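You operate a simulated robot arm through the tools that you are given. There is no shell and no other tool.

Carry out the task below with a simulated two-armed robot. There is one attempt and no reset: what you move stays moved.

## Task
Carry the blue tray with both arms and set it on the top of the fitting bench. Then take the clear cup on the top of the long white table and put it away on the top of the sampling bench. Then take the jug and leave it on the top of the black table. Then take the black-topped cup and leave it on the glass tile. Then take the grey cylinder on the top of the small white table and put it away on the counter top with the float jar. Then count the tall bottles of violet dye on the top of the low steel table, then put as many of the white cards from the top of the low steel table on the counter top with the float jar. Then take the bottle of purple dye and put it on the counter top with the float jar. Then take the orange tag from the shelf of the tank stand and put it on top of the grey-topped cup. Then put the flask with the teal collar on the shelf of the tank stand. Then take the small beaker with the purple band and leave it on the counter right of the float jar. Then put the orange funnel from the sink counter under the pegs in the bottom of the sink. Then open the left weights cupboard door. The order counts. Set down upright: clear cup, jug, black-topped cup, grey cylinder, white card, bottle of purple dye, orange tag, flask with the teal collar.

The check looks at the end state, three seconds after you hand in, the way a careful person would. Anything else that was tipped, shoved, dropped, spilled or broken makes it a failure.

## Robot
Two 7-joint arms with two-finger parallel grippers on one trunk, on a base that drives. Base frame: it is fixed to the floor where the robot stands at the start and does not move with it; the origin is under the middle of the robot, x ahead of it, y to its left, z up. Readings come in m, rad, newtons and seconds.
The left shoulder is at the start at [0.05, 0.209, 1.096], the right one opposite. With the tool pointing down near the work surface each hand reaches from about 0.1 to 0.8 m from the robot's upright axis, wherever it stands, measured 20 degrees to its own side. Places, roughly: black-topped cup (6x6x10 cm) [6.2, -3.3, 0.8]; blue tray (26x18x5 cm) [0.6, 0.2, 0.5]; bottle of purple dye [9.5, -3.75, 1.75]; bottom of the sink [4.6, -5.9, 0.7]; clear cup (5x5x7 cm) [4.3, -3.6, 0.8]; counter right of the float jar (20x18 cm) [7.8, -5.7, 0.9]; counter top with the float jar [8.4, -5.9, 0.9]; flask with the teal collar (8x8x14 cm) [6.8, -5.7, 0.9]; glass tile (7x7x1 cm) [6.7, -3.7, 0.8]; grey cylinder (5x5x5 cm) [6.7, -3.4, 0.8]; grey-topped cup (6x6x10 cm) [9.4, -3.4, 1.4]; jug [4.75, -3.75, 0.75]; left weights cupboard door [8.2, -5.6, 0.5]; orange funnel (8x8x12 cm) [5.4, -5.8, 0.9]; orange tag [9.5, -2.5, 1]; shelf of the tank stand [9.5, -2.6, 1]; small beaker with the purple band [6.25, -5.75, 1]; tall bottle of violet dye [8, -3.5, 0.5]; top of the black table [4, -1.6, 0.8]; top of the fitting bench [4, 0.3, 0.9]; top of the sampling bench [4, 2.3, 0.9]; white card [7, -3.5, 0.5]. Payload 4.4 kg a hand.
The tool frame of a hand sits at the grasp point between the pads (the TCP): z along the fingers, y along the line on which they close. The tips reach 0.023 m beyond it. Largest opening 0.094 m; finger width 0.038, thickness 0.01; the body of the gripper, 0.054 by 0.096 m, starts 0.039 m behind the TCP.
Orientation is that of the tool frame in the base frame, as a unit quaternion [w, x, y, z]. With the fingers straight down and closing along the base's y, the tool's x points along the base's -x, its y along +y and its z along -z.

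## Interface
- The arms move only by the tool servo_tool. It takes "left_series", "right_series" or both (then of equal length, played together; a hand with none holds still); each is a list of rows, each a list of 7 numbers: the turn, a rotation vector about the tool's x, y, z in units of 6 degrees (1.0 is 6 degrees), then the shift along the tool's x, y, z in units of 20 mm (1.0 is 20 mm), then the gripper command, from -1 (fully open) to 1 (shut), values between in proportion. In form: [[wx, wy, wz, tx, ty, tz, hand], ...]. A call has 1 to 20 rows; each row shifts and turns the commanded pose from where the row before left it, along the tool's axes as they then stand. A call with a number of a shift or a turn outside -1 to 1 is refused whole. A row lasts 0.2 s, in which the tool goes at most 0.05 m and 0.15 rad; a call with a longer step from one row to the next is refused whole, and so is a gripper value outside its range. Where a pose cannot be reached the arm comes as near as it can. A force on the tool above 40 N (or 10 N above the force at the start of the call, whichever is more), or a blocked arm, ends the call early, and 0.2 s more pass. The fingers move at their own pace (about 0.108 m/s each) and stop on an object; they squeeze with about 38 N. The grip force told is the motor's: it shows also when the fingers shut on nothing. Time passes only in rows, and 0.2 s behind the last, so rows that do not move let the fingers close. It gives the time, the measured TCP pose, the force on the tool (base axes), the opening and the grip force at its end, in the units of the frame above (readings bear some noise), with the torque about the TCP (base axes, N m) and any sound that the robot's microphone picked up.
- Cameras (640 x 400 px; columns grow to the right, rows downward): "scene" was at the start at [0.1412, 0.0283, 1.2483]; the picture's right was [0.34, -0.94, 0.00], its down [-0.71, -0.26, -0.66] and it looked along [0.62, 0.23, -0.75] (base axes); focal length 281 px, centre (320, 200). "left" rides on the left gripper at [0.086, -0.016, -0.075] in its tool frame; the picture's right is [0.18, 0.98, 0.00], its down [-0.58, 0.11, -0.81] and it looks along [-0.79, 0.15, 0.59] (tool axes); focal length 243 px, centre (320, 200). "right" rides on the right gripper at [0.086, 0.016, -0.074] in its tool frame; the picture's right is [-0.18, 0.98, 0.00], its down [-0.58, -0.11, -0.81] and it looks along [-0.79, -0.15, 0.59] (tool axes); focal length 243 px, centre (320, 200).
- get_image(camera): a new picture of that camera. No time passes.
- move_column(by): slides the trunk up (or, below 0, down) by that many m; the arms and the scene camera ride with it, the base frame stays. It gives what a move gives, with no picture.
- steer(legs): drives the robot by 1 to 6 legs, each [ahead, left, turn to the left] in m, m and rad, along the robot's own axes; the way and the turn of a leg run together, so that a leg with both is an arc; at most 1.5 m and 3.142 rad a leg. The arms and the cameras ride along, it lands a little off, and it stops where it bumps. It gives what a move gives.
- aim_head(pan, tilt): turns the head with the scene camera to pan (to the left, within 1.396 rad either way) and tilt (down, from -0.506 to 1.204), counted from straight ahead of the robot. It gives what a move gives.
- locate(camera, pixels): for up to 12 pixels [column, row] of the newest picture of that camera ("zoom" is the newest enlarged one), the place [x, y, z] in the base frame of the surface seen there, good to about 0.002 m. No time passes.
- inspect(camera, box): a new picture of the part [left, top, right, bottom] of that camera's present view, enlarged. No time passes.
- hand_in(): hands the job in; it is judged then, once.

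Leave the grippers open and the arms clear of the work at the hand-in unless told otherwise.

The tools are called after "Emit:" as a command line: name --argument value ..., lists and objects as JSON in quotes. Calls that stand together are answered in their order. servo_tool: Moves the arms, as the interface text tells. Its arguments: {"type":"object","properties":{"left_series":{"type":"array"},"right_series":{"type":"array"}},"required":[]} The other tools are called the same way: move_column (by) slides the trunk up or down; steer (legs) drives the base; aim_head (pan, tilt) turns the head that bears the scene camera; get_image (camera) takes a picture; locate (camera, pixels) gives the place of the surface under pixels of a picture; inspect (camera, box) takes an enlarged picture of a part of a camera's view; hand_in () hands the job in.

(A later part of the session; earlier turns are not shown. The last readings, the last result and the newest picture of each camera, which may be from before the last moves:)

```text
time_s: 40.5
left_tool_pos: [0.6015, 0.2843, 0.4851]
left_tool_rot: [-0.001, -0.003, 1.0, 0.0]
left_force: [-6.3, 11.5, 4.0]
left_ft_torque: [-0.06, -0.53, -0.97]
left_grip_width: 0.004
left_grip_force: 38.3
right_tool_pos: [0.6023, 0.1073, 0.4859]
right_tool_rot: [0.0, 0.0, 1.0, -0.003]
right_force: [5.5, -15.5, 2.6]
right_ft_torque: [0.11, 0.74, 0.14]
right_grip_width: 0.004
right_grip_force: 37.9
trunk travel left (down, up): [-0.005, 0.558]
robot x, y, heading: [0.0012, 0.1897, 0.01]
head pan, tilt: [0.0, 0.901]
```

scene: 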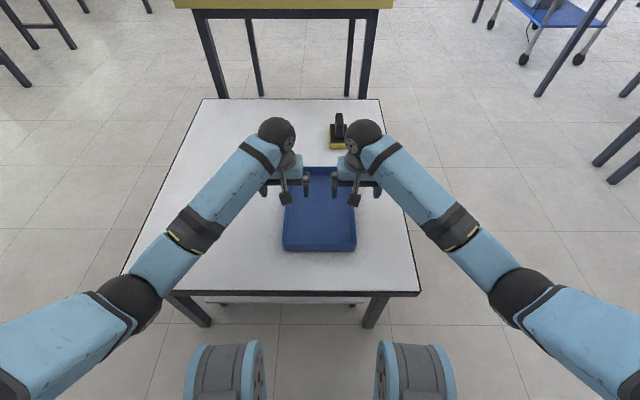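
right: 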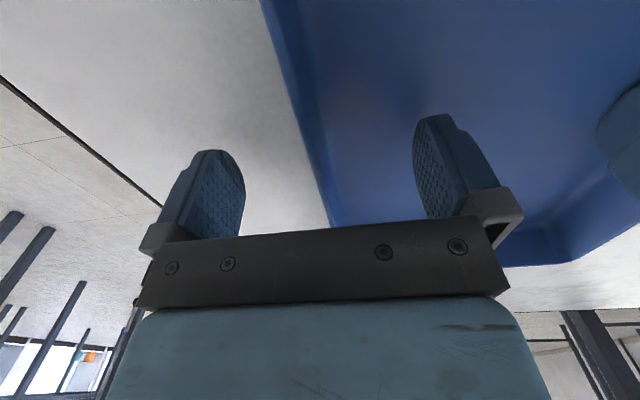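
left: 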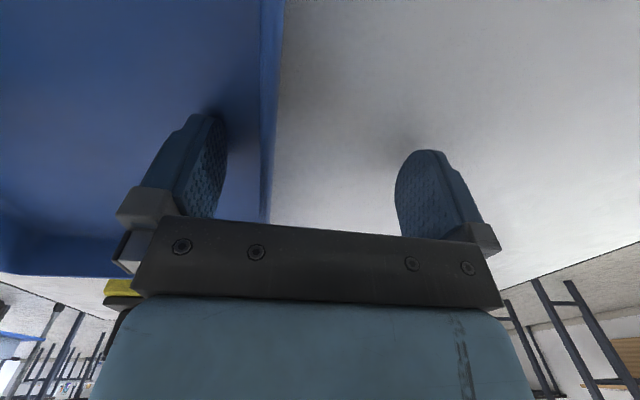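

Emit:
servo_tool --left_series '[[0, 0, 0, 0, 0.045, 0, 1], [0, 0, 0, 0, 0, 0, 1]]' --right_series '[[0, 0, 0, 0, -0.045, 0, 1], [0, 0, 0, 0, 0, 0, 1]]'

Emit:
move_column --by 0.06

Emit:
get_image --camera "scene"

```text
time_s: 41.1
left_tool_pos: [0.6011, 0.2846, 0.4842]
left_tool_rot: [-0.001, 0.0, 1.0, 0.0]
left_force: [-4.4, 21.1, 7.3]
left_ft_torque: [0.12, 0.22, -0.88]
left_grip_width: 0.0037
left_grip_force: 37.6
right_tool_pos: [0.6012, 0.1093, 0.4859]
right_tool_rot: [0.0, 0.001, 1.0, -0.001]
right_force: [7.8, -23.4, 1.2]
right_ft_torque: [-0.08, -0.1, -0.27]
right_grip_width: 0.0034
right_grip_force: 38.4
trunk travel left (down, up): [-0.005, 0.558]
robot x, y, heading: [-0.0043, 0.1883, 0.005]
head pan, tilt: [0.0, 0.901]
```

```text
time_s: 42.1
left_tool_pos: [0.6007, 0.2843, 0.5432]
left_tool_rot: [-0.002, -0.002, 1.0, 0.0]
left_force: [-5.8, 35.7, -1.4]
left_ft_torque: [0.13, 0.08, -0.77]
left_grip_width: 0.0039
left_grip_force: 38.1
right_tool_pos: [0.6012, 0.108, 0.5451]
right_tool_rot: [0.0, -0.001, 1.0, -0.001]
right_force: [5.8, -35.8, -1.8]
right_ft_torque: [-0.25, -0.15, -0.23]
right_grip_width: 0.0036
right_grip_force: 37.6
trunk travel left (down, up): [-0.065, 0.498]
robot x, y, heading: [-0.0011, 0.1888, 0.004]
head pan, tilt: [0.0, 0.901]
```

```text
taken
```

scene: 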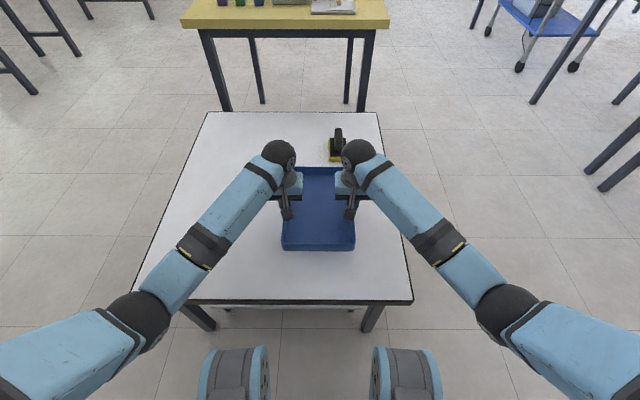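

The tray is lifted (z 0.543) and level. The hands now press inward about 36 N, so I ease them outward slightly and wait to see the force settle.

Emit:
servo_tool --left_series '[[0, 0, 0, 0, 0.06, 0, 1], [0, 0, 0, 0, 0, 0, 1], [0, 0, 0, 0, 0, 0, 1], [0, 0, 0, 0, 0, 0, 1]]' --right_series '[[0, 0, 0, 0, -0.06, 0, 1], [0, 0, 0, 0, 0, 0, 1], [0, 0, 0, 0, 0, 0, 1], [0, 0, 0, 0, 0, 0, 1]]'

```text
time_s: 43.1
left_tool_pos: [0.601, 0.2847, 0.5438]
left_tool_rot: [-0.001, 0.0, 1.0, -0.002]
left_force: [-0.8, 30.1, -0.6]
left_ft_torque: [0.09, 0.77, -0.1]
left_grip_width: 0.0035
left_grip_force: 37.8
right_tool_pos: [0.6018, 0.1082, 0.5467]
right_tool_rot: [0.0, 0.0, 1.0, 0.0]
right_force: [1.6, -29.8, -3.5]
right_ft_torque: [-0.4, -0.77, -0.11]
right_grip_width: 0.0039
right_grip_force: 38.1
trunk travel left (down, up): [-0.065, 0.498]
robot x, y, heading: [-0.0035, 0.1919, 0.003]
head pan, tilt: [0.0, 0.901]
```

Emit:
servo_tool --left_series '[[0, 0, 0, 0, 0.06, 0, 1], [0, 0, 0, 0, 0, 0, 1], [0, 0, 0, 0, 0, 0, 1], [0, 0, 0, 0, 0, 0, 1], [0, 0, 0, 0, 0, 0, 1]]' --right_series '[[0, 0, 0, 0, -0.06, 0, 1], [0, 0, 0, 0, 0, 0, 1], [0, 0, 0, 0, 0, 0, 1], [0, 0, 0, 0, 0, 0, 1], [0, 0, 0, 0, 0, 0, 1]]'

```text
time_s: 44.3
left_tool_pos: [0.6006, 0.2837, 0.5432]
left_tool_rot: [-0.001, 0.001, 1.0, -0.002]
left_force: [-3.4, 5.8, 1.4]
left_ft_torque: [-0.08, -0.39, -0.01]
left_grip_width: 0.0034
left_grip_force: 37.9
right_tool_pos: [0.6012, 0.1088, 0.5472]
right_tool_rot: [-0.001, 0.0, 1.0, 0.002]
right_force: [4.8, -4.2, -4.2]
right_ft_torque: [-0.37, 0.38, -0.7]
right_grip_width: 0.0037
right_grip_force: 37.9
trunk travel left (down, up): [-0.065, 0.498]
robot x, y, heading: [-0.0011, 0.1917, 0.003]
head pan, tilt: [0.0, 0.901]
```

Inner force is now small (5 N). Raising the trunk 0.43 so the tray is at bench height plus margin.

Emit:
move_column --by 0.43

Emit:
get_image --camera "scene"

```text
refused: 0.43 is not a number from -0.4 to 0.4
```

```text
taken
```

scene: 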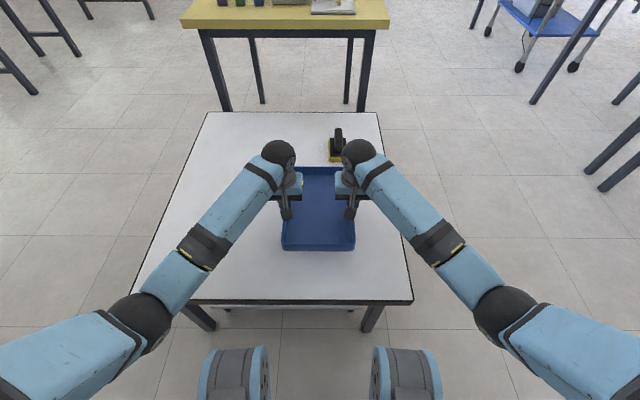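

Emit:
move_column --by 0.4

Emit:
get_image --camera "scene"

```text
time_s: 48.1
left_tool_pos: [0.601, 0.2852, 0.9432]
left_tool_rot: [-0.001, 0.001, 1.0, -0.001]
left_force: [-2.3, -32.2, 1.6]
left_ft_torque: [-0.38, 0.04, 0.12]
left_grip_width: 0.0037
left_grip_force: 38.1
right_tool_pos: [0.6018, 0.1088, 0.9473]
right_tool_rot: [-0.001, -0.001, 1.0, 0.001]
right_force: [3.3, 33.4, -4.0]
right_ft_torque: [-0.09, -0.1, -0.54]
right_grip_width: 0.0035
right_grip_force: 37.9
trunk travel left (down, up): [-0.465, 0.098]
robot x, y, heading: [0.0023, 0.191, 0.003]
head pan, tilt: [0.0, 0.901]
```

```text
taken
```

scene: 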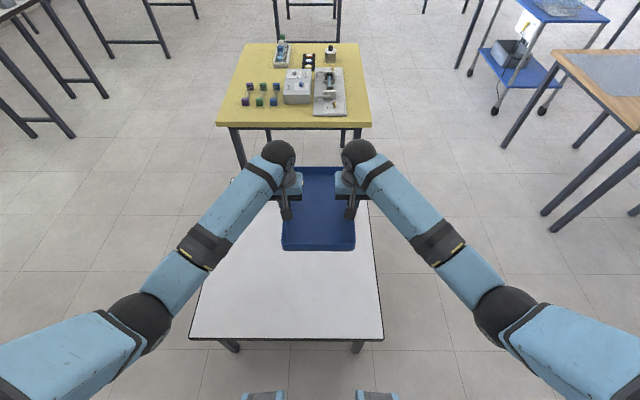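

Force swung to a 33 N outward pull; the arms' control creeps. I set the hands 0.9 mm inward each (midway value) and wait to see it settle.

Emit:
servo_tool --left_series '[[0, 0, 0, 0, -0.045, 0, 1], [0, 0, 0, 0, 0, 0, 1], [0, 0, 0, 0, 0, 0, 1], [0, 0, 0, 0, 0, 0, 1], [0, 0, 0, 0, 0, 0, 1], [0, 0, 0, 0, 0, 0, 1], [0, 0, 0, 0, 0, 0, 1], [0, 0, 0, 0, 0, 0, 1], [0, 0, 0, 0, 0, 0, 1], [0, 0, 0, 0, 0, 0, 1]]' --right_series '[[0, 0, 0, 0, 0.045, 0, 1], [0, 0, 0, 0, 0, 0, 1], [0, 0, 0, 0, 0, 0, 1], [0, 0, 0, 0, 0, 0, 1], [0, 0, 0, 0, 0, 0, 1], [0, 0, 0, 0, 0, 0, 1], [0, 0, 0, 0, 0, 0, 1], [0, 0, 0, 0, 0, 0, 1], [0, 0, 0, 0, 0, 0, 1], [0, 0, 0, 0, 0, 0, 1]]'

```text
time_s: 50.3
left_tool_pos: [0.6009, 0.2857, 0.9423]
left_tool_rot: [-0.001, 0.0, 1.0, -0.001]
left_force: [-8.5, -18.6, 1.8]
left_ft_torque: [-0.42, 0.32, -0.7]
left_grip_width: 0.0035
left_grip_force: 37.9
right_tool_pos: [0.6001, 0.1082, 0.9464]
right_tool_rot: [0.0, 0.0, 1.0, -0.001]
right_force: [9.3, 18.3, -4.8]
right_ft_torque: [-0.15, -0.36, -0.88]
right_grip_width: 0.0035
right_grip_force: 38.3
trunk travel left (down, up): [-0.465, 0.098]
robot x, y, heading: [0.0039, 0.1877, 0.007]
head pan, tilt: [0.0, 0.901]
```

Emit:
servo_tool --left_series '[[0, 0, 0, 0, -0.02, 0, 1], [0, 0, 0, 0, 0, 0, 1], [0, 0, 0, 0, 0, 0, 1], [0, 0, 0, 0, 0, 0, 1], [0, 0, 0, 0, 0, 0, 1]]' --right_series '[[0, 0, 0, 0, 0.02, 0, 1], [0, 0, 0, 0, 0, 0, 1], [0, 0, 0, 0, 0, 0, 1], [0, 0, 0, 0, 0, 0, 1], [0, 0, 0, 0, 0, 0, 1]]'

Emit:
steer --legs '[[-0.5, 0, 0]]'

Emit:
get_image --camera "scene"

```text
time_s: 51.5
left_tool_pos: [0.6001, 0.2849, 0.9437]
left_tool_rot: [-0.001, -0.001, 1.0, -0.001]
left_force: [-5.7, -9.7, 1.5]
left_ft_torque: [-0.32, 0.56, -0.51]
left_grip_width: 0.0035
left_grip_force: 38.0
right_tool_pos: [0.6001, 0.1082, 0.9458]
right_tool_rot: [-0.001, 0.0, 1.0, 0.0]
right_force: [5.6, 10.9, -4.2]
right_ft_torque: [-0.1, -0.59, -0.56]
right_grip_width: 0.0038
right_grip_force: 38.2
trunk travel left (down, up): [-0.465, 0.098]
robot x, y, heading: [-0.0001, 0.1926, 0.007]
head pan, tilt: [0.0, 0.901]
```

```text
time_s: 54.5
left_tool_pos: [0.105, 0.2797, 0.9444]
left_tool_rot: [-0.001, 0.002, 1.0, -0.001]
left_force: [-4.7, 0.3, 1.3]
left_ft_torque: [-0.21, -0.13, -0.37]
left_grip_width: 0.0038
left_grip_force: 37.9
right_tool_pos: [0.1042, 0.102, 0.946]
right_tool_rot: [-0.001, 0.003, 1.0, 0.0]
right_force: [4.5, -0.2, -3.2]
right_ft_torque: [-0.23, 0.1, -0.48]
right_grip_width: 0.0035
right_grip_force: 38.0
trunk travel left (down, up): [-0.465, 0.098]
robot x, y, heading: [-0.4973, 0.1926, 0.005]
head pan, tilt: [0.0, 0.901]
```

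```text
taken
```

scene: 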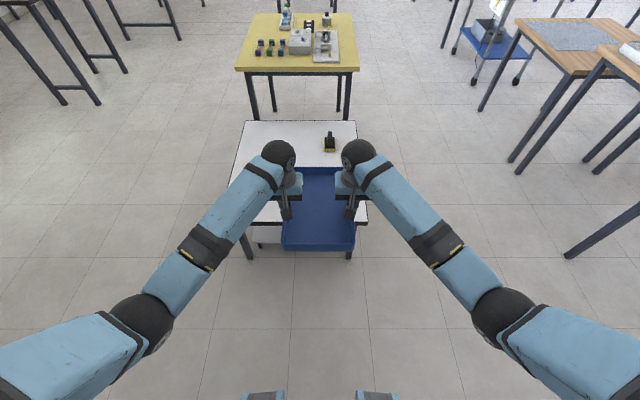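

Driving is smooth, and forces are near zero. The way left is free; I shift 1.26 m left.

Emit:
steer --legs '[[0, 1.26, 0]]'

Emit:
aim_head --pan 0.0 --tilt 0.5

Emit:
get_image --camera "scene"

```text
time_s: 65.9
left_tool_pos: [0.0935, 1.5645, 0.9421]
left_tool_rot: [-0.001, -0.005, 1.0, -0.001]
left_force: [-3.2, -0.8, 1.1]
left_ft_torque: [-0.18, 0.01, -0.28]
left_grip_width: 0.0037
left_grip_force: 37.9
right_tool_pos: [0.0953, 1.3891, 0.9463]
right_tool_rot: [-0.001, -0.005, 1.0, 0.0]
right_force: [3.1, 0.2, -3.2]
right_ft_torque: [-0.15, -0.07, -0.37]
right_grip_width: 0.0037
right_grip_force: 37.2
trunk travel left (down, up): [-0.465, 0.098]
robot x, y, heading: [-0.5074, 1.4633, 0.014]
head pan, tilt: [0.0, 0.901]
```

```text
time_s: 66.7
left_tool_pos: [0.0932, 1.5649, 0.9431]
left_tool_rot: [-0.001, -0.004, 1.0, -0.001]
left_force: [-1.6, -1.4, 0.2]
left_ft_torque: [-0.13, 0.04, -0.13]
left_grip_width: 0.0038
left_grip_force: 38.0
right_tool_pos: [0.0951, 1.3879, 0.946]
right_tool_rot: [-0.001, -0.005, 1.0, -0.001]
right_force: [1.5, -0.1, -2.2]
right_ft_torque: [-0.14, 0.01, -0.27]
right_grip_width: 0.004
right_grip_force: 37.8
trunk travel left (down, up): [-0.465, 0.098]
robot x, y, heading: [-0.5071, 1.4633, 0.018]
head pan, tilt: [0.0, 0.499]
```

```text
taken
```

scene: 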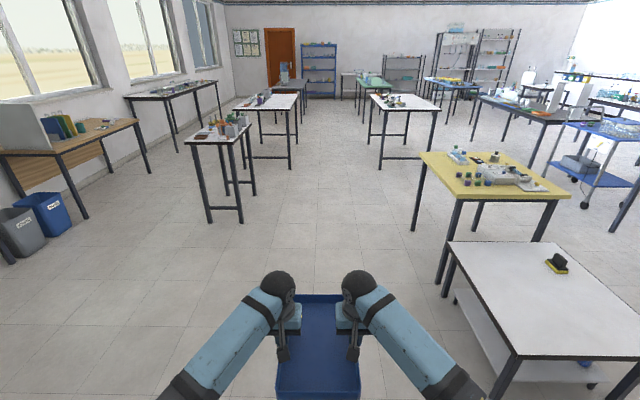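

Clear corridor ahead between the tall table (215,150) and the yellow table. Drive 3.0 m ahead.

Emit:
steer --legs '[[1.5, 0, -0.014], [1.45, 0, 0]]'

Emit:
aim_head --pan -0.7 --tilt 0.5

Emit:
get_image --camera "scene"

```text
time_s: 80.8
left_tool_pos: [3.0072, 1.4391, 0.943]
left_tool_rot: [-0.001, 0.025, 1.0, 0.0]
left_force: [-2.3, -0.4, -0.3]
left_ft_torque: [-0.15, -0.01, -0.14]
left_grip_width: 0.0035
left_grip_force: 38.1
right_tool_pos: [2.999, 1.2627, 0.9473]
right_tool_rot: [0.0, 0.025, 1.0, 0.001]
right_force: [2.1, 1.1, -4.3]
right_ft_torque: [-0.16, -0.01, -0.22]
right_grip_width: 0.0036
right_grip_force: 37.9
trunk travel left (down, up): [-0.465, 0.098]
robot x, y, heading: [2.4023, 1.3724, -0.049]
head pan, tilt: [0.0, 0.499]
```

```text
time_s: 81.9
left_tool_pos: [3.007, 1.438, 0.9432]
left_tool_rot: [-0.001, 0.025, 1.0, -0.001]
left_force: [-2.4, -1.5, 0.5]
left_ft_torque: [-0.11, 0.01, -0.08]
left_grip_width: 0.0039
left_grip_force: 37.4
right_tool_pos: [2.9988, 1.2623, 0.9456]
right_tool_rot: [0.0, 0.025, 1.0, 0.0]
right_force: [1.2, 0.2, -1.6]
right_ft_torque: [-0.04, -0.06, -0.18]
right_grip_width: 0.0037
right_grip_force: 37.9
trunk travel left (down, up): [-0.465, 0.098]
robot x, y, heading: [2.4007, 1.3724, -0.047]
head pan, tilt: [-0.7, 0.499]
```

```text
taken
```

scene: 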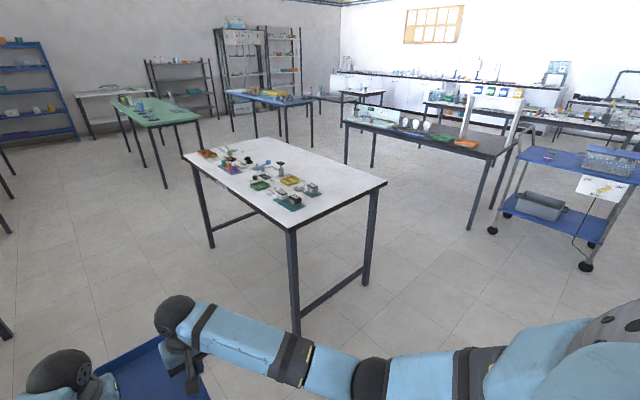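

Good view of the fitting bench. Locating its corners and the items' extent.

Emit:
inspect --camera "scene" --box '[170, 120, 400, 250]'

Emit:
locate --camera "scene" --pixels '[[185, 156], [383, 182], [288, 226], [248, 138], [320, 170], [300, 205], [320, 186], [290, 176], [285, 160], [340, 185], [350, 195]]'

```text
2.78 times, centred on (285, 185) of scene
```

zoom: 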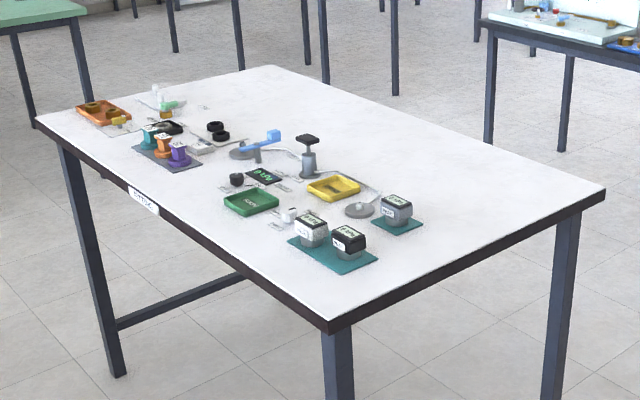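

```text
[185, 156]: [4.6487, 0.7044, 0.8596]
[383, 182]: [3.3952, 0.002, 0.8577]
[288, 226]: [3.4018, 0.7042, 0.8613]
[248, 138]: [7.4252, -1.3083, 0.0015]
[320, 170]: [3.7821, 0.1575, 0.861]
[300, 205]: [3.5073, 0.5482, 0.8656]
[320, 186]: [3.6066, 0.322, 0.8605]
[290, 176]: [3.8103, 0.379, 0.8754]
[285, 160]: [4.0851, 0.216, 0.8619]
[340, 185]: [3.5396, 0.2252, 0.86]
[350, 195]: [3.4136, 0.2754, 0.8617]
```

Emit:
locate --camera "zoom" --pixels '[[421, 225], [398, 232], [382, 198], [335, 170], [325, 150], [297, 150], [278, 135], [407, 200], [345, 275], [450, 200], [604, 188], [275, 68]]'

```text
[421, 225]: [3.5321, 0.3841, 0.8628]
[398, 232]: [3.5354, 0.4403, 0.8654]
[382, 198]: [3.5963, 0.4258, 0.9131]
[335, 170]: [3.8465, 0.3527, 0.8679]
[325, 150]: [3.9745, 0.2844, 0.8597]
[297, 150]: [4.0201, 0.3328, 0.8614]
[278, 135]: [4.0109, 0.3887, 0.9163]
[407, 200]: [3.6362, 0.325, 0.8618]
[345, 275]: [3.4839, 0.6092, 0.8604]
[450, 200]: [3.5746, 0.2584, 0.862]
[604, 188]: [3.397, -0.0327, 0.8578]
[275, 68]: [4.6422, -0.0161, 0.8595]
```

Bench spans x 3.395–4.65, y −0.03–0.70, z 0.861; items all lie at y > 0.33. I'll set the tray at about (3.59, 0.13). First straighten the heading and shift right 1.24 m.

Emit:
steer --legs '[[0.1, 0, 0.048], [0, -1.24, 0]]'

Emit:
aim_head --pan 0.0 --tilt 0.75

Emit:
get_image --camera "scene"

```text
time_s: 93.9
left_tool_pos: [3.1112, 0.2089, 0.9428]
left_tool_rot: [-0.001, 0.0, 1.0, -0.001]
left_force: [-1.5, -1.5, 0.4]
left_ft_torque: [-0.11, 0.01, -0.07]
left_grip_width: 0.0038
left_grip_force: 38.1
right_tool_pos: [3.1122, 0.0326, 0.9464]
right_tool_rot: [-0.001, -0.001, 1.0, 0.0]
right_force: [1.2, 0.7, -2.7]
right_ft_torque: [-0.11, -0.04, -0.18]
right_grip_width: 0.0039
right_grip_force: 37.8
trunk travel left (down, up): [-0.465, 0.098]
robot x, y, heading: [2.511, 0.1146, 0.006]
head pan, tilt: [-0.7, 0.499]
```

```text
time_s: 95.0
left_tool_pos: [3.1115, 0.209, 0.9441]
left_tool_rot: [-0.001, 0.0, 1.0, -0.001]
left_force: [-1.4, -2.0, -1.0]
left_ft_torque: [-0.11, 0.02, -0.09]
left_grip_width: 0.0036
left_grip_force: 37.9
right_tool_pos: [3.1113, 0.0332, 0.946]
right_tool_rot: [-0.001, -0.001, 1.0, -0.001]
right_force: [0.3, 0.7, -2.5]
right_ft_torque: [-0.07, -0.08, -0.13]
right_grip_width: 0.0035
right_grip_force: 38.2
trunk travel left (down, up): [-0.465, 0.098]
robot x, y, heading: [2.5101, 0.1144, 0.003]
head pan, tilt: [0.0, 0.75]
```

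```text
taken
```

scene: 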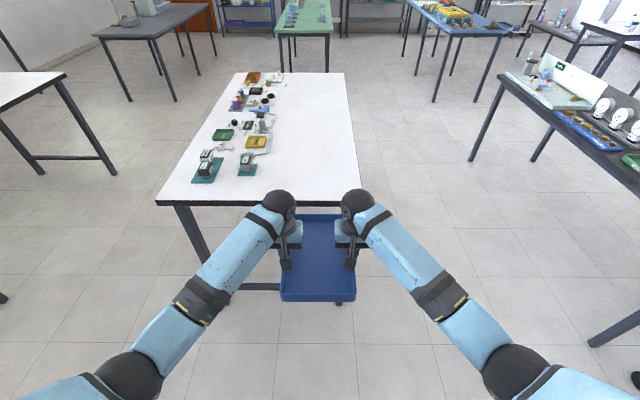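

The tray centre is at y≈0.121, heading ≈0. I check the bench's right edge and the left elbow's height before moving in.

Emit:
locate --camera "scene" --pixels '[[358, 195], [350, 160], [160, 195], [135, 370], [215, 290], [240, 168], [206, 160], [257, 145]]'

```text
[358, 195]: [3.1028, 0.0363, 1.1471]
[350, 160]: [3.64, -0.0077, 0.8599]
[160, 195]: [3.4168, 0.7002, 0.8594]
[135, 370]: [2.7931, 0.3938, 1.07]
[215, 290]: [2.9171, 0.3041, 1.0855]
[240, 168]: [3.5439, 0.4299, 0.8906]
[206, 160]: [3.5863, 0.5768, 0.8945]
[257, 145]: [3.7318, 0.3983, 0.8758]
```

Elbow z≈1.07, well above the bench. Driving ahead 0.475 m to bring the tray over the bench.

Emit:
steer --legs '[[0.475, 0, 0]]'

Emit:
get_image --camera "scene"

```text
time_s: 97.8
left_tool_pos: [3.5908, 0.2012, 0.9425]
left_tool_rot: [-0.001, 0.005, 1.0, -0.001]
left_force: [-1.2, -0.9, 0.2]
left_ft_torque: [-0.05, 0.02, -0.04]
left_grip_width: 0.0037
left_grip_force: 38.1
right_tool_pos: [3.59, 0.0255, 0.9464]
right_tool_rot: [-0.002, 0.005, 1.0, 0.0]
right_force: [1.9, 1.0, -2.3]
right_ft_torque: [-0.08, -0.01, -0.17]
right_grip_width: 0.0038
right_grip_force: 38.0
trunk travel left (down, up): [-0.465, 0.098]
robot x, y, heading: [2.9899, 0.1176, -0.012]
head pan, tilt: [0.0, 0.75]
```

```text
taken
```

scene: 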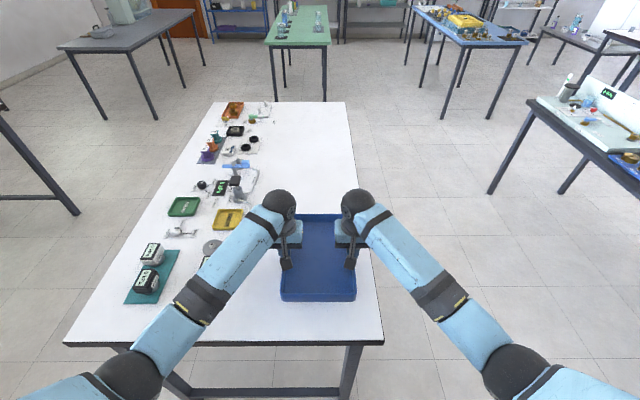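

The tray hovers at (3.59, 0.113), bottom at z≈0.909, bench at 0.861. Lowering the trunk 0.044, then finely.

Emit:
move_column --by -0.044

Emit:
servo_tool --left_series '[[0, 0, 0, 0, 0, 0.08, 1], [0, 0, 0, 0, 0, 0.08, 1], [0, 0, 0, 0, 0, 0, 1]]' --right_series '[[0, 0, 0, 0, 0, 0.08, 1], [0, 0, 0, 0, 0, 0.08, 1], [0, 0, 0, 0, 0, 0, 1]]'

```text
time_s: 98.7
left_tool_pos: [3.591, 0.2015, 0.8992]
left_tool_rot: [-0.002, 0.006, 1.0, 0.0]
left_force: [-1.1, -0.7, 0.3]
left_ft_torque: [-0.06, 0.09, -0.04]
left_grip_width: 0.0039
left_grip_force: 38.1
right_tool_pos: [3.5883, 0.0267, 0.9021]
right_tool_rot: [0.001, 0.004, 1.0, -0.001]
right_force: [1.5, 1.3, -1.7]
right_ft_torque: [-0.08, -0.09, -0.16]
right_grip_width: 0.0034
right_grip_force: 38.4
trunk travel left (down, up): [-0.421, 0.142]
robot x, y, heading: [2.9899, 0.1151, -0.01]
head pan, tilt: [0.0, 0.75]
```

```text
time_s: 99.5
left_tool_pos: [3.5922, 0.203, 0.8964]
left_tool_rot: [-0.001, 0.005, 1.0, -0.001]
left_force: [0.5, 2.8, -1.2]
left_ft_torque: [0.03, 0.21, 0.04]
left_grip_width: 0.0036
left_grip_force: 37.4
right_tool_pos: [3.5901, 0.0269, 0.8991]
right_tool_rot: [-0.001, 0.005, 1.0, -0.002]
right_force: [0.0, -3.1, -1.9]
right_ft_torque: [-0.04, -0.21, 0.07]
right_grip_width: 0.0036
right_grip_force: 37.9
trunk travel left (down, up): [-0.421, 0.142]
robot x, y, heading: [2.9893, 0.1159, -0.002]
head pan, tilt: [0.0, 0.75]
```

Nearly there; 2 mm more, checking for contact.

Emit:
servo_tool --left_series '[[0, 0, 0, 0, 0, 0.06, 1], [0, 0, 0, 0, 0, 0.06, 1], [0, 0, 0, 0, 0, 0, 1]]' --right_series '[[0, 0, 0, 0, 0, 0.06, 1], [0, 0, 0, 0, 0, 0.06, 1], [0, 0, 0, 0, 0, 0, 1]]'

```text
time_s: 100.3
left_tool_pos: [3.5898, 0.2023, 0.8941]
left_tool_rot: [0.0, 0.006, 1.0, -0.001]
left_force: [5.0, 5.9, 4.2]
left_ft_torque: [0.14, 1.03, 0.26]
left_grip_width: 0.0038
left_grip_force: 38.3
right_tool_pos: [3.5886, 0.026, 0.8977]
right_tool_rot: [0.0, 0.005, 1.0, -0.001]
right_force: [-2.4, -5.6, 4.1]
right_ft_torque: [-0.01, -0.13, 0.31]
right_grip_width: 0.0038
right_grip_force: 37.9
trunk travel left (down, up): [-0.421, 0.142]
robot x, y, heading: [2.9891, 0.1149, -0.001]
head pan, tilt: [0.0, 0.75]
```

Contact felt (about 4 N each). Opening both hands, then rising straight up.

Emit:
servo_tool --left_series '[[0, 0, 0, 0, 0, 0, 0.5], [0, 0, 0, 0, 0, 0, 0], [0, 0, 0, 0, 0, 0, -0.2], [0, 0, 0, 0, 0, 0, -0.2], [0, 0, 0, 0, 0, -0.5, -0.2], [0, 0, 0, 0, 0, -1, -0.2], [0, 0, 0, 0, 0, -1, -0.2], [0, 0, 0, 0, 0, -1, -0.2], [0, 0, 0, 0, 0, -1, -0.2], [0, 0, 0, 0, 0, -1, -0.2], [0, 0, 0, 0, 0, 0, -0.2]]' --right_series '[[0, 0, 0, 0, 0, 0, 0.5], [0, 0, 0, 0, 0, 0, 0], [0, 0, 0, 0, 0, 0, -0.2], [0, 0, 0, 0, 0, 0, -0.2], [0, 0, 0, 0, 0, -0.5, -0.2], [0, 0, 0, 0, 0, -1, -0.2], [0, 0, 0, 0, 0, -1, -0.2], [0, 0, 0, 0, 0, -1, -0.2], [0, 0, 0, 0, 0, -1, -0.2], [0, 0, 0, 0, 0, -1, -0.2], [0, 0, 0, 0, 0, 0, -0.2]]'

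Emit:
get_image --camera "scene"

```text
time_s: 102.7
left_tool_pos: [3.5925, 0.2022, 1.0036]
left_tool_rot: [-0.001, 0.005, 1.0, -0.001]
left_force: [0.4, -0.3, -0.8]
left_ft_torque: [-0.02, -0.01, -0.02]
left_grip_width: 0.0562
left_grip_force: 0.0
right_tool_pos: [3.5899, 0.028, 1.0056]
right_tool_rot: [0.0, 0.005, 1.0, -0.001]
right_force: [0.4, 0.6, -0.6]
right_ft_torque: [0.01, -0.01, 0.04]
right_grip_width: 0.0563
right_grip_force: 0.1
trunk travel left (down, up): [-0.421, 0.142]
robot x, y, heading: [2.9913, 0.1166, -0.012]
head pan, tilt: [0.0, 0.75]
```

```text
taken
```

scene: 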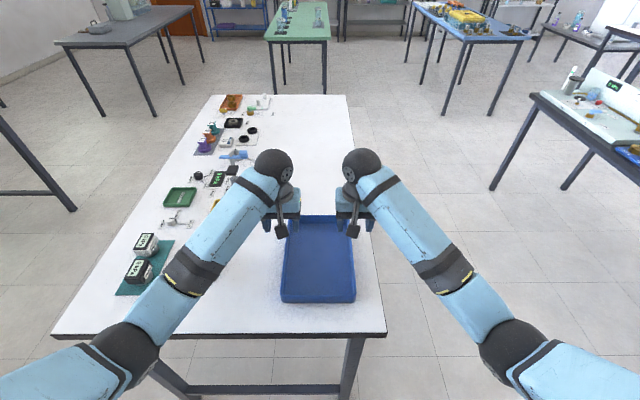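

The tray stands flat on the fitting bench. Next is the clear cup at about (4.3, −3.6). I back off 0.5 m and look right to plan the route.

Emit:
steer --legs '[[-0.5, 0, 0]]'

Emit:
aim_head --pan -1.1 --tilt 0.45

Emit:
get_image --camera "scene"

```text
time_s: 105.6
left_tool_pos: [3.1012, 0.201, 1.0033]
left_tool_rot: [-0.001, 0.011, 1.0, -0.001]
left_force: [-0.2, 0.0, 0.5]
left_ft_torque: [0.02, 0.0, 0.0]
left_grip_width: 0.0565
left_grip_force: 0.0
right_tool_pos: [3.0962, 0.0264, 1.0062]
right_tool_rot: [0.0, 0.011, 1.0, -0.001]
right_force: [-0.2, 0.1, 0.0]
right_ft_torque: [0.02, -0.03, 0.0]
right_grip_width: 0.0561
right_grip_force: 0.1
trunk travel left (down, up): [-0.421, 0.142]
robot x, y, heading: [2.4974, 0.1214, -0.014]
head pan, tilt: [0.0, 0.75]
```

```text
time_s: 106.9
left_tool_pos: [3.1018, 0.2013, 1.0035]
left_tool_rot: [-0.001, 0.012, 1.0, -0.001]
left_force: [1.3, 0.4, -0.6]
left_ft_torque: [0.0, -0.03, -0.02]
left_grip_width: 0.0561
left_grip_force: 0.1
right_tool_pos: [3.0977, 0.0268, 1.0056]
right_tool_rot: [0.0, 0.012, 1.0, -0.001]
right_force: [0.5, 0.2, 0.4]
right_ft_torque: [0.01, -0.01, 0.05]
right_grip_width: 0.0564
right_grip_force: 0.0
trunk travel left (down, up): [-0.421, 0.142]
robot x, y, heading: [2.4989, 0.1189, -0.016]
head pan, tilt: [-1.1, 0.45]
```

```text
taken
```

scene: 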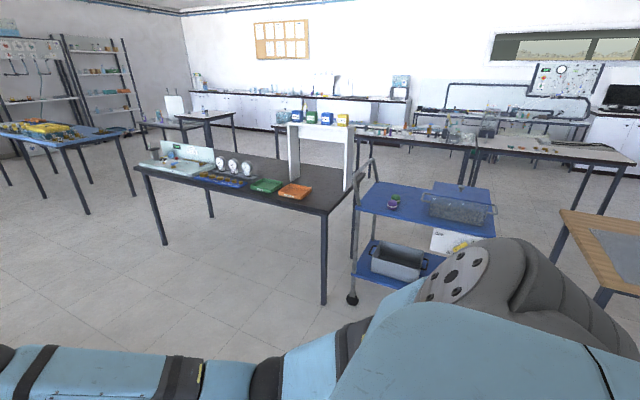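

Emit:
locate --camera "scene" --pixels '[[137, 170], [322, 212], [352, 298], [362, 200], [470, 245], [492, 200], [600, 150], [480, 145], [330, 140], [280, 130], [240, 118], [560, 215]]'

Emit:
inspect --camera "scene" --box '[260, 80, 640, 220]'

```text
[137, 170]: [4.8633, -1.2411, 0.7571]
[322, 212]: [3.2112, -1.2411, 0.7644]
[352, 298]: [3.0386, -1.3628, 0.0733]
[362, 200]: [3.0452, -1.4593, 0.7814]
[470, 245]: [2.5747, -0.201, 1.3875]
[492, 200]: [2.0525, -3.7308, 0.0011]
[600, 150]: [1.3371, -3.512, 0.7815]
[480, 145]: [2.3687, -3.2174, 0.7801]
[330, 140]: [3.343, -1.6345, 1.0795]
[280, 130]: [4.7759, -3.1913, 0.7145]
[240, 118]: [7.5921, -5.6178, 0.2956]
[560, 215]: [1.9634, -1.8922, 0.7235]
```

```text
1.68 times, centred on (450, 150) of scene
```

zoom: 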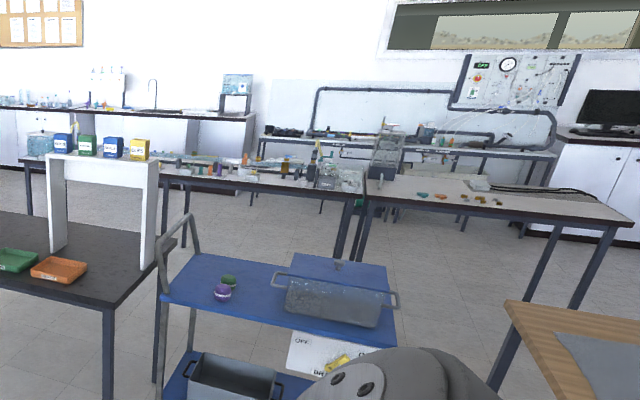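

Map: black table x 3.21–4.86, front edge y −1.24; the long white table's front edge is y≈−3.19; the cart is at x<3.05. Route: along y≈−0.63 to x≈5.4, then south. First I tuck the arms: hands to 0.38 m ahead and ±0.25 m aside.

Emit:
servo_tool --left_series '[[0, 0, 0, 1, 0.75, 0, -0.2], [0, 0, 0, 1, 0.75, 0, -0.2], [0, 0, 0, 1, 0.75, 0, -0.2], [0, 0, 0, 1, 0.75, 0, -0.2], [0, 0, 0, 1, 0.75, 0, -0.2], [0, 0, 0, 1, 0.75, 0, -0.2], [0, 0, 0, 1, 0.75, 0, -0.2], [0, 0, 0, 1, 0.75, 0, -0.2], [0, 0, 0, 1, 0.75, 0, -0.2], [0, 0, 0, 1, 0.75, 0, -0.2], [0, 0, 0, 1, 0.75, 0, -0.2], [0, 0, 0, 0, 0, 0, -0.2]]' --right_series '[[0, 0, 0, 1, -0.73, 0, -0.2], [0, 0, 0, 1, -0.73, 0, -0.2], [0, 0, 0, 1, -0.73, 0, -0.2], [0, 0, 0, 1, -0.73, 0, -0.2], [0, 0, 0, 1, -0.73, 0, -0.2], [0, 0, 0, 1, -0.73, 0, -0.2], [0, 0, 0, 1, -0.73, 0, -0.2], [0, 0, 0, 1, -0.73, 0, -0.2], [0, 0, 0, 1, -0.73, 0, -0.2], [0, 0, 0, 1, -0.73, 0, -0.2], [0, 0, 0, 1, -0.73, 0, -0.2], [0, 0, 0, 0, 0, 0, -0.2]]'

Emit:
aim_head --pan 0.0 --tilt 0.8

Emit:
get_image --camera "scene"

```text
time_s: 109.5
left_tool_pos: [2.888, 0.3722, 1.0041]
left_tool_rot: [-0.001, 0.012, 1.0, 0.0]
left_force: [0.4, 0.2, 0.5]
left_ft_torque: [0.01, 0.01, -0.02]
left_grip_width: 0.0564
left_grip_force: 0.0
right_tool_pos: [2.8729, -0.1291, 1.0058]
right_tool_rot: [-0.002, 0.011, 1.0, 0.0]
right_force: [0.2, -0.4, -1.1]
right_ft_torque: [0.0, 0.01, -0.02]
right_grip_width: 0.0564
right_grip_force: 0.0
trunk travel left (down, up): [-0.421, 0.142]
robot x, y, heading: [2.494, 0.1218, -0.021]
head pan, tilt: [-1.1, 0.45]
```

```text
time_s: 110.8
left_tool_pos: [2.8873, 0.3722, 1.0052]
left_tool_rot: [-0.001, 0.012, 1.0, 0.0]
left_force: [0.2, -0.9, -0.4]
left_ft_torque: [-0.02, -0.01, 0.01]
left_grip_width: 0.0565
left_grip_force: 0.0
right_tool_pos: [2.8725, -0.1295, 1.0064]
right_tool_rot: [0.0, 0.011, 1.0, -0.001]
right_force: [0.2, 0.0, 0.7]
right_ft_torque: [0.01, 0.0, -0.01]
right_grip_width: 0.0563
right_grip_force: 0.2
trunk travel left (down, up): [-0.421, 0.142]
robot x, y, heading: [2.499, 0.1204, -0.019]
head pan, tilt: [0.0, 0.799]
```

```text
taken
```

scene: 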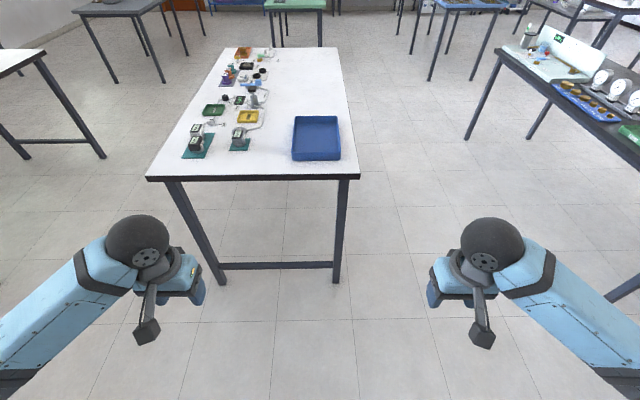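

The tray is safely on the bench. Now shift right 0.75 m to the corridor's centre line.

Emit:
steer --legs '[[0, -0.75, 0.02]]'

Emit:
aim_head --pan 0.0 --tilt 0.5

Emit:
get_image --camera "scene"

```text
time_s: 117.7
left_tool_pos: [2.8788, -0.345, 1.0048]
left_tool_rot: [-0.001, -0.007, 1.0, 0.0]
left_force: [0.0, 0.4, -0.7]
left_ft_torque: [0.02, -0.01, -0.01]
left_grip_width: 0.0563
left_grip_force: 0.1
right_tool_pos: [2.8809, -0.8459, 1.0053]
right_tool_rot: [-0.001, -0.007, 1.0, -0.001]
right_force: [0.4, 0.2, 0.7]
right_ft_torque: [0.06, 0.02, 0.0]
right_grip_width: 0.0561
right_grip_force: 0.1
trunk travel left (down, up): [-0.421, 0.142]
robot x, y, heading: [2.4933, -0.6084, 0.018]
head pan, tilt: [0.0, 0.799]
```

```text
time_s: 118.5
left_tool_pos: [2.8782, -0.3448, 1.0052]
left_tool_rot: [-0.001, -0.007, 1.0, 0.0]
left_force: [-0.5, -0.1, -1.0]
left_ft_torque: [0.01, -0.03, 0.01]
left_grip_width: 0.0566
left_grip_force: 0.0
right_tool_pos: [2.8809, -0.8465, 1.0052]
right_tool_rot: [-0.001, -0.007, 1.0, -0.001]
right_force: [-0.2, 0.1, 0.7]
right_ft_torque: [0.03, 0.0, 0.0]
right_grip_width: 0.0564
right_grip_force: 0.0
trunk travel left (down, up): [-0.421, 0.142]
robot x, y, heading: [2.4962, -0.6115, 0.017]
head pan, tilt: [0.0, 0.499]
```

```text
taken
```

scene: 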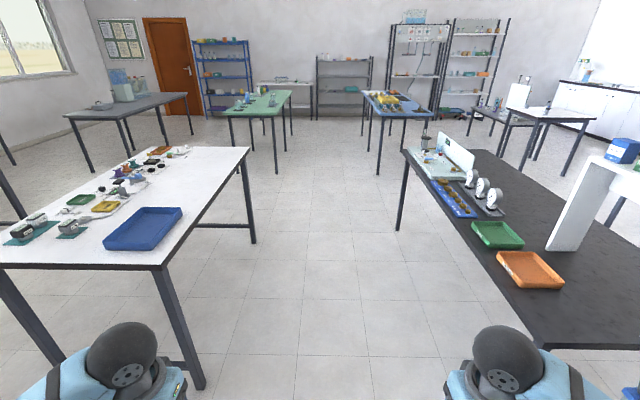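

Clear corridor. Locating the tables beyond (blue-topped one at (400,105), white one at (555,115)) for the next legs.

Emit:
locate --camera "scene" --pixels '[[378, 115], [433, 116], [365, 92], [405, 152], [450, 148], [535, 345], [530, 120], [590, 120], [510, 108], [470, 107], [440, 95], [545, 285]]'

Emit:
steer --legs '[[1.45, 0, -0.018], [1.45, 0, 0]]'

```text
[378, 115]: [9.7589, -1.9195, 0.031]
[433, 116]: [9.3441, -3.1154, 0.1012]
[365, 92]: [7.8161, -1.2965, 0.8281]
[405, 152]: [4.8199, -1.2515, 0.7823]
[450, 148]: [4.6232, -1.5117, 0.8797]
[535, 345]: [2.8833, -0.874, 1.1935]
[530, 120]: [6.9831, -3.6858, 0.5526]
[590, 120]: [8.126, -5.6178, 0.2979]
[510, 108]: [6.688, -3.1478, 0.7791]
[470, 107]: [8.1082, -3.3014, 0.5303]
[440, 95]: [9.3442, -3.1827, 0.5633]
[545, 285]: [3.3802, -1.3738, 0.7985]
```

```text
time_s: 132.3
left_tool_pos: [5.7452, -0.5449, 1.0058]
left_tool_rot: [-0.001, 0.044, 0.999, -0.001]
left_force: [-0.3, -1.6, 0.2]
left_ft_torque: [-0.01, 0.03, 0.03]
left_grip_width: 0.0562
left_grip_force: 0.1
right_tool_pos: [5.6983, -1.0434, 1.0056]
right_tool_rot: [-0.001, 0.044, 0.999, -0.002]
right_force: [0.7, 0.9, -0.5]
right_ft_torque: [-0.01, 0.02, -0.01]
right_grip_width: 0.0566
right_grip_force: 0.0
trunk travel left (down, up): [-0.421, 0.142]
robot x, y, heading: [5.3382, -0.772, -0.083]
head pan, tilt: [0.0, 0.499]
```

I'm at (5.34, −0.77). Turning to face south (heading −1.571) and looking.

Emit:
steer --legs '[[0, 0, -1.488]]'

Emit:
get_image --camera "scene"

```text
time_s: 136.3
left_tool_pos: [5.5931, -1.1584, 1.0058]
left_tool_rot: [-0.001, 0.712, 0.702, 0.0]
left_force: [0.4, 0.4, 0.2]
left_ft_torque: [0.0, 0.01, 0.02]
left_grip_width: 0.0564
left_grip_force: 0.1
right_tool_pos: [5.0927, -1.1493, 1.0043]
right_tool_rot: [0.0, 0.711, 0.703, 0.0]
right_force: [0.2, -0.1, 0.2]
right_ft_torque: [-0.03, 0.0, -0.02]
right_grip_width: 0.0567
right_grip_force: 0.0
trunk travel left (down, up): [-0.421, 0.142]
robot x, y, heading: [5.3364, -0.7716, -1.578]
head pan, tilt: [0.0, 0.499]
```

```text
taken
```

scene: 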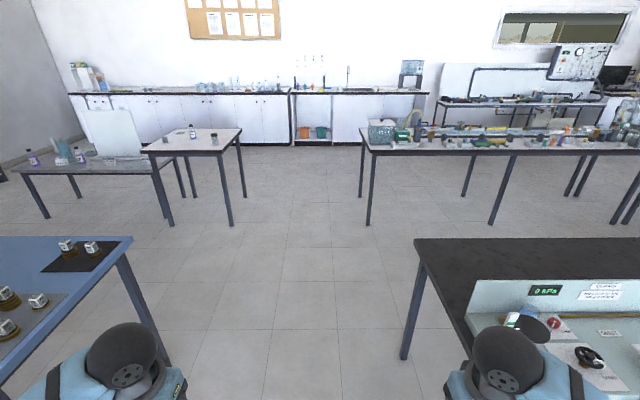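

Emit:
locate --camera "scene" --pixels '[[130, 238], [10, 380], [417, 240], [470, 330], [365, 150], [240, 132], [218, 155], [143, 152], [370, 125], [375, 222], [230, 222], [190, 138]]'

Emit:
inspect --camera "scene" --box '[340, 90, 640, 240]'

```text
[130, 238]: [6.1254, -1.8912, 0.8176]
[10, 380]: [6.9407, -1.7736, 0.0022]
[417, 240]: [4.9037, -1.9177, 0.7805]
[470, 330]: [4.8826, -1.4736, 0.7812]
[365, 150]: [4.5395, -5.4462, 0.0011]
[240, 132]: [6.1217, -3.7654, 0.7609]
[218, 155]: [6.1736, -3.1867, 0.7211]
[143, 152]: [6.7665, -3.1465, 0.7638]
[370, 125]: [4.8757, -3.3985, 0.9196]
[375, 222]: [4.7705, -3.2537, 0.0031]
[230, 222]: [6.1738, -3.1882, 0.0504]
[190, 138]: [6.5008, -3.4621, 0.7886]
```

```text
2.13 times, centred on (490, 165) of scene
```

zoom: 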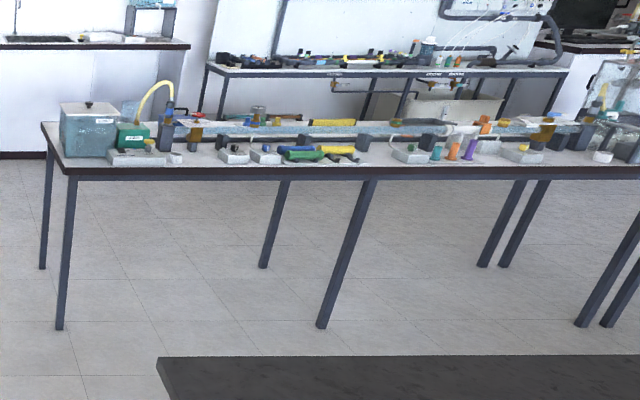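

Corridor between black table (x 4.90) and blue table (x 6.13). I shift 0.17 m left to its middle and drive 1.8 m south.

Emit:
steer --legs '[[0, 0.17, 0.005], [1.4, 0, 0], [0.4, 0, 0]]'

Emit:
aim_head --pan -0.6 --tilt 0.5

Emit:
get_image --camera "scene"

```text
time_s: 147.1
left_tool_pos: [5.8382, -2.9284, 1.005]
left_tool_rot: [0.0, 0.69, 0.724, -0.001]
left_force: [-0.7, 0.1, -0.3]
left_ft_torque: [0.02, 0.02, 0.02]
left_grip_width: 0.0565
left_grip_force: 0.1
right_tool_pos: [5.3362, -2.9483, 1.0059]
right_tool_rot: [-0.001, 0.691, 0.723, 0.0]
right_force: [0.0, 0.5, -0.3]
right_ft_torque: [0.02, 0.0, 0.01]
right_grip_width: 0.0564
right_grip_force: 0.1
trunk travel left (down, up): [-0.421, 0.142]
robot x, y, heading: [5.5597, -2.5502, -1.517]
head pan, tilt: [0.0, 0.499]
```

```text
time_s: 148.1
left_tool_pos: [5.8374, -2.9297, 1.0051]
left_tool_rot: [-0.001, 0.69, 0.724, 0.0]
left_force: [-0.3, 0.3, 0.0]
left_ft_torque: [0.01, 0.01, 0.02]
left_grip_width: 0.0565
left_grip_force: 0.0
right_tool_pos: [5.3359, -2.9482, 1.0055]
right_tool_rot: [0.0, 0.69, 0.723, 0.0]
right_force: [-0.3, -0.2, 0.9]
right_ft_torque: [-0.04, -0.01, -0.02]
right_grip_width: 0.0567
right_grip_force: 0.1
trunk travel left (down, up): [-0.421, 0.142]
robot x, y, heading: [5.5627, -2.5562, -1.519]
head pan, tilt: [-0.6, 0.499]
```

```text
taken
```

scene: 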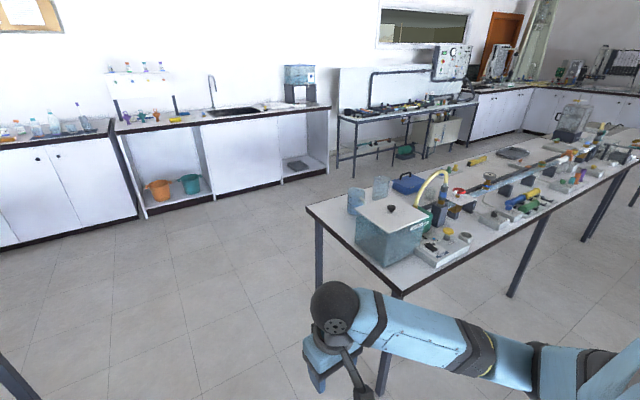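

Emit:
inspect --camera "scene" --box '[300, 140, 560, 290]'

Emit:
locate --camera "zoom" --pixels '[[20, 165], [240, 350], [220, 190], [140, 150], [190, 130], [260, 115], [340, 190], [370, 270], [410, 210], [470, 130], [500, 55], [310, 130]]'

```text
2.46 times, centred on (430, 215) of scene
```

zoom: 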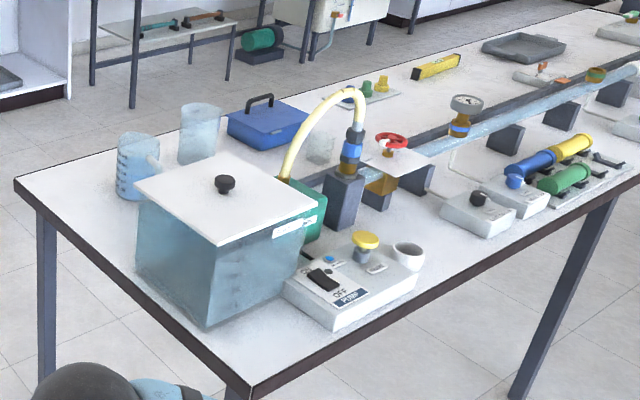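

```text
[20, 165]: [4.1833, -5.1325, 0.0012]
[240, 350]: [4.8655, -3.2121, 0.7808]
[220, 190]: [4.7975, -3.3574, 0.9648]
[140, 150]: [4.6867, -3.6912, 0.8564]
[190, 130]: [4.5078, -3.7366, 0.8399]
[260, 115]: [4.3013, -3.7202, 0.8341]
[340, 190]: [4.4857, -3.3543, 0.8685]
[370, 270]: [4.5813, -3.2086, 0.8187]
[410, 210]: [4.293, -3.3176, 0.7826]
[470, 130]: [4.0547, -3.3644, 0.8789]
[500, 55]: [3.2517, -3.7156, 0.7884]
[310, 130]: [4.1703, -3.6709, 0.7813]
```

The clear cup is the small glass at zoom (320,147), about (4.3, −3.6), just behind the yellow hose; the jug with handle stands at about (4.7, −3.72). The table's south side gives clear access, so I drive south past the table's end to y≈−4.6.

Emit:
steer --legs '[[0, -0.03, -0.052], [1.0, 0, 0], [1.05, 0, 0]]'

Emit:
aim_head --pan -1.2 --tilt 0.5

Emit:
get_image --camera "scene"

```text
time_s: 158.9
left_tool_pos: [5.7039, -5.0218, 1.0045]
left_tool_rot: [-0.001, 0.728, 0.686, 0.0]
left_force: [0.4, 0.1, -0.3]
left_ft_torque: [-0.01, 0.03, 0.02]
left_grip_width: 0.0564
left_grip_force: 0.1
right_tool_pos: [5.2035, -4.9875, 1.0039]
right_tool_rot: [0.0, 0.729, 0.685, 0.001]
right_force: [-1.3, 0.3, -0.1]
right_ft_torque: [-0.01, -0.02, 0.02]
right_grip_width: 0.0563
right_grip_force: 0.1
trunk travel left (down, up): [-0.421, 0.142]
robot x, y, heading: [5.4673, -4.6189, -1.628]
head pan, tilt: [-0.6, 0.499]
```

```text
time_s: 159.9
left_tool_pos: [5.7049, -5.0207, 1.0038]
left_tool_rot: [-0.001, 0.728, 0.686, 0.0]
left_force: [-0.3, -0.2, -0.2]
left_ft_torque: [-0.02, 0.0, 0.02]
left_grip_width: 0.0566
left_grip_force: 0.1
right_tool_pos: [5.2036, -4.9871, 1.0061]
right_tool_rot: [-0.001, 0.728, 0.685, 0.001]
right_force: [0.0, 0.7, -0.5]
right_ft_torque: [0.0, 0.0, 0.01]
right_grip_width: 0.0566
right_grip_force: 0.0
trunk travel left (down, up): [-0.421, 0.142]
robot x, y, heading: [5.4679, -4.6162, -1.628]
head pan, tilt: [-1.201, 0.499]
```

```text
taken
```

scene: 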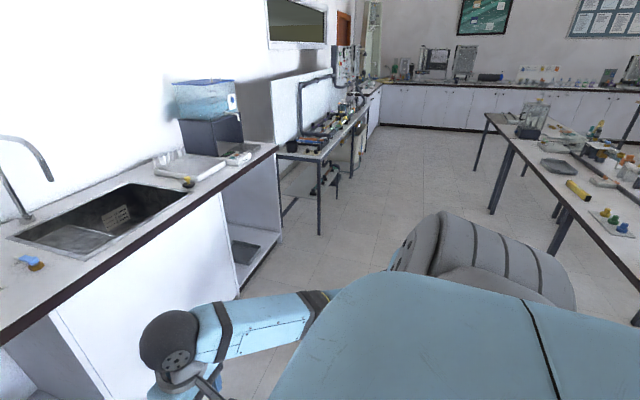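

Turning right to face west, then driving 1.0 m and turning right again to face north at x≈4.45.

Emit:
steer --legs '[[0, 0, -1.513], [1.0, 0, 0]]'

Emit:
aim_head --pan -0.9 --tilt 0.6

Emit:
get_image --camera "scene"

```text
time_s: 168.7
left_tool_pos: [4.0819, -4.8731, 1.0053]
left_tool_rot: [-0.001, 1.0, -0.004, 0.002]
left_force: [-0.2, 0.2, 0.2]
left_ft_torque: [0.01, -0.04, 0.01]
left_grip_width: 0.0564
left_grip_force: 0.0
right_tool_pos: [4.0899, -4.3715, 1.0054]
right_tool_rot: [0.0, 1.0, -0.004, 0.0]
right_force: [-0.6, 0.3, -0.2]
right_ft_torque: [-0.03, -0.02, -0.02]
right_grip_width: 0.0563
right_grip_force: 0.1
trunk travel left (down, up): [-0.421, 0.142]
robot x, y, heading: [4.4656, -4.6136, 3.142]
head pan, tilt: [-1.201, 0.499]
```

```text
time_s: 169.5
left_tool_pos: [4.0821, -4.8725, 1.0052]
left_tool_rot: [-0.001, 1.0, -0.005, 0.001]
left_force: [0.6, 0.0, 0.1]
left_ft_torque: [0.0, 0.01, -0.01]
left_grip_width: 0.0563
left_grip_force: 0.1
right_tool_pos: [4.0899, -4.3723, 1.0059]
right_tool_rot: [-0.001, 1.0, -0.004, 0.0]
right_force: [-1.1, 0.5, -0.1]
right_ft_torque: [0.02, -0.01, -0.02]
right_grip_width: 0.0564
right_grip_force: 0.0
trunk travel left (down, up): [-0.421, 0.142]
robot x, y, heading: [4.4721, -4.6174, 3.139]
head pan, tilt: [-0.901, 0.6]
```

```text
taken
```

scene: 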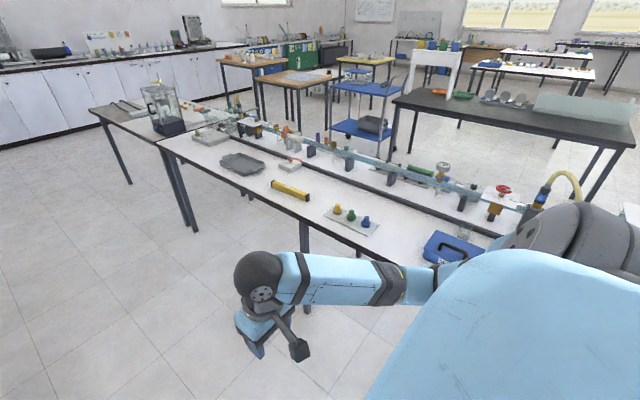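

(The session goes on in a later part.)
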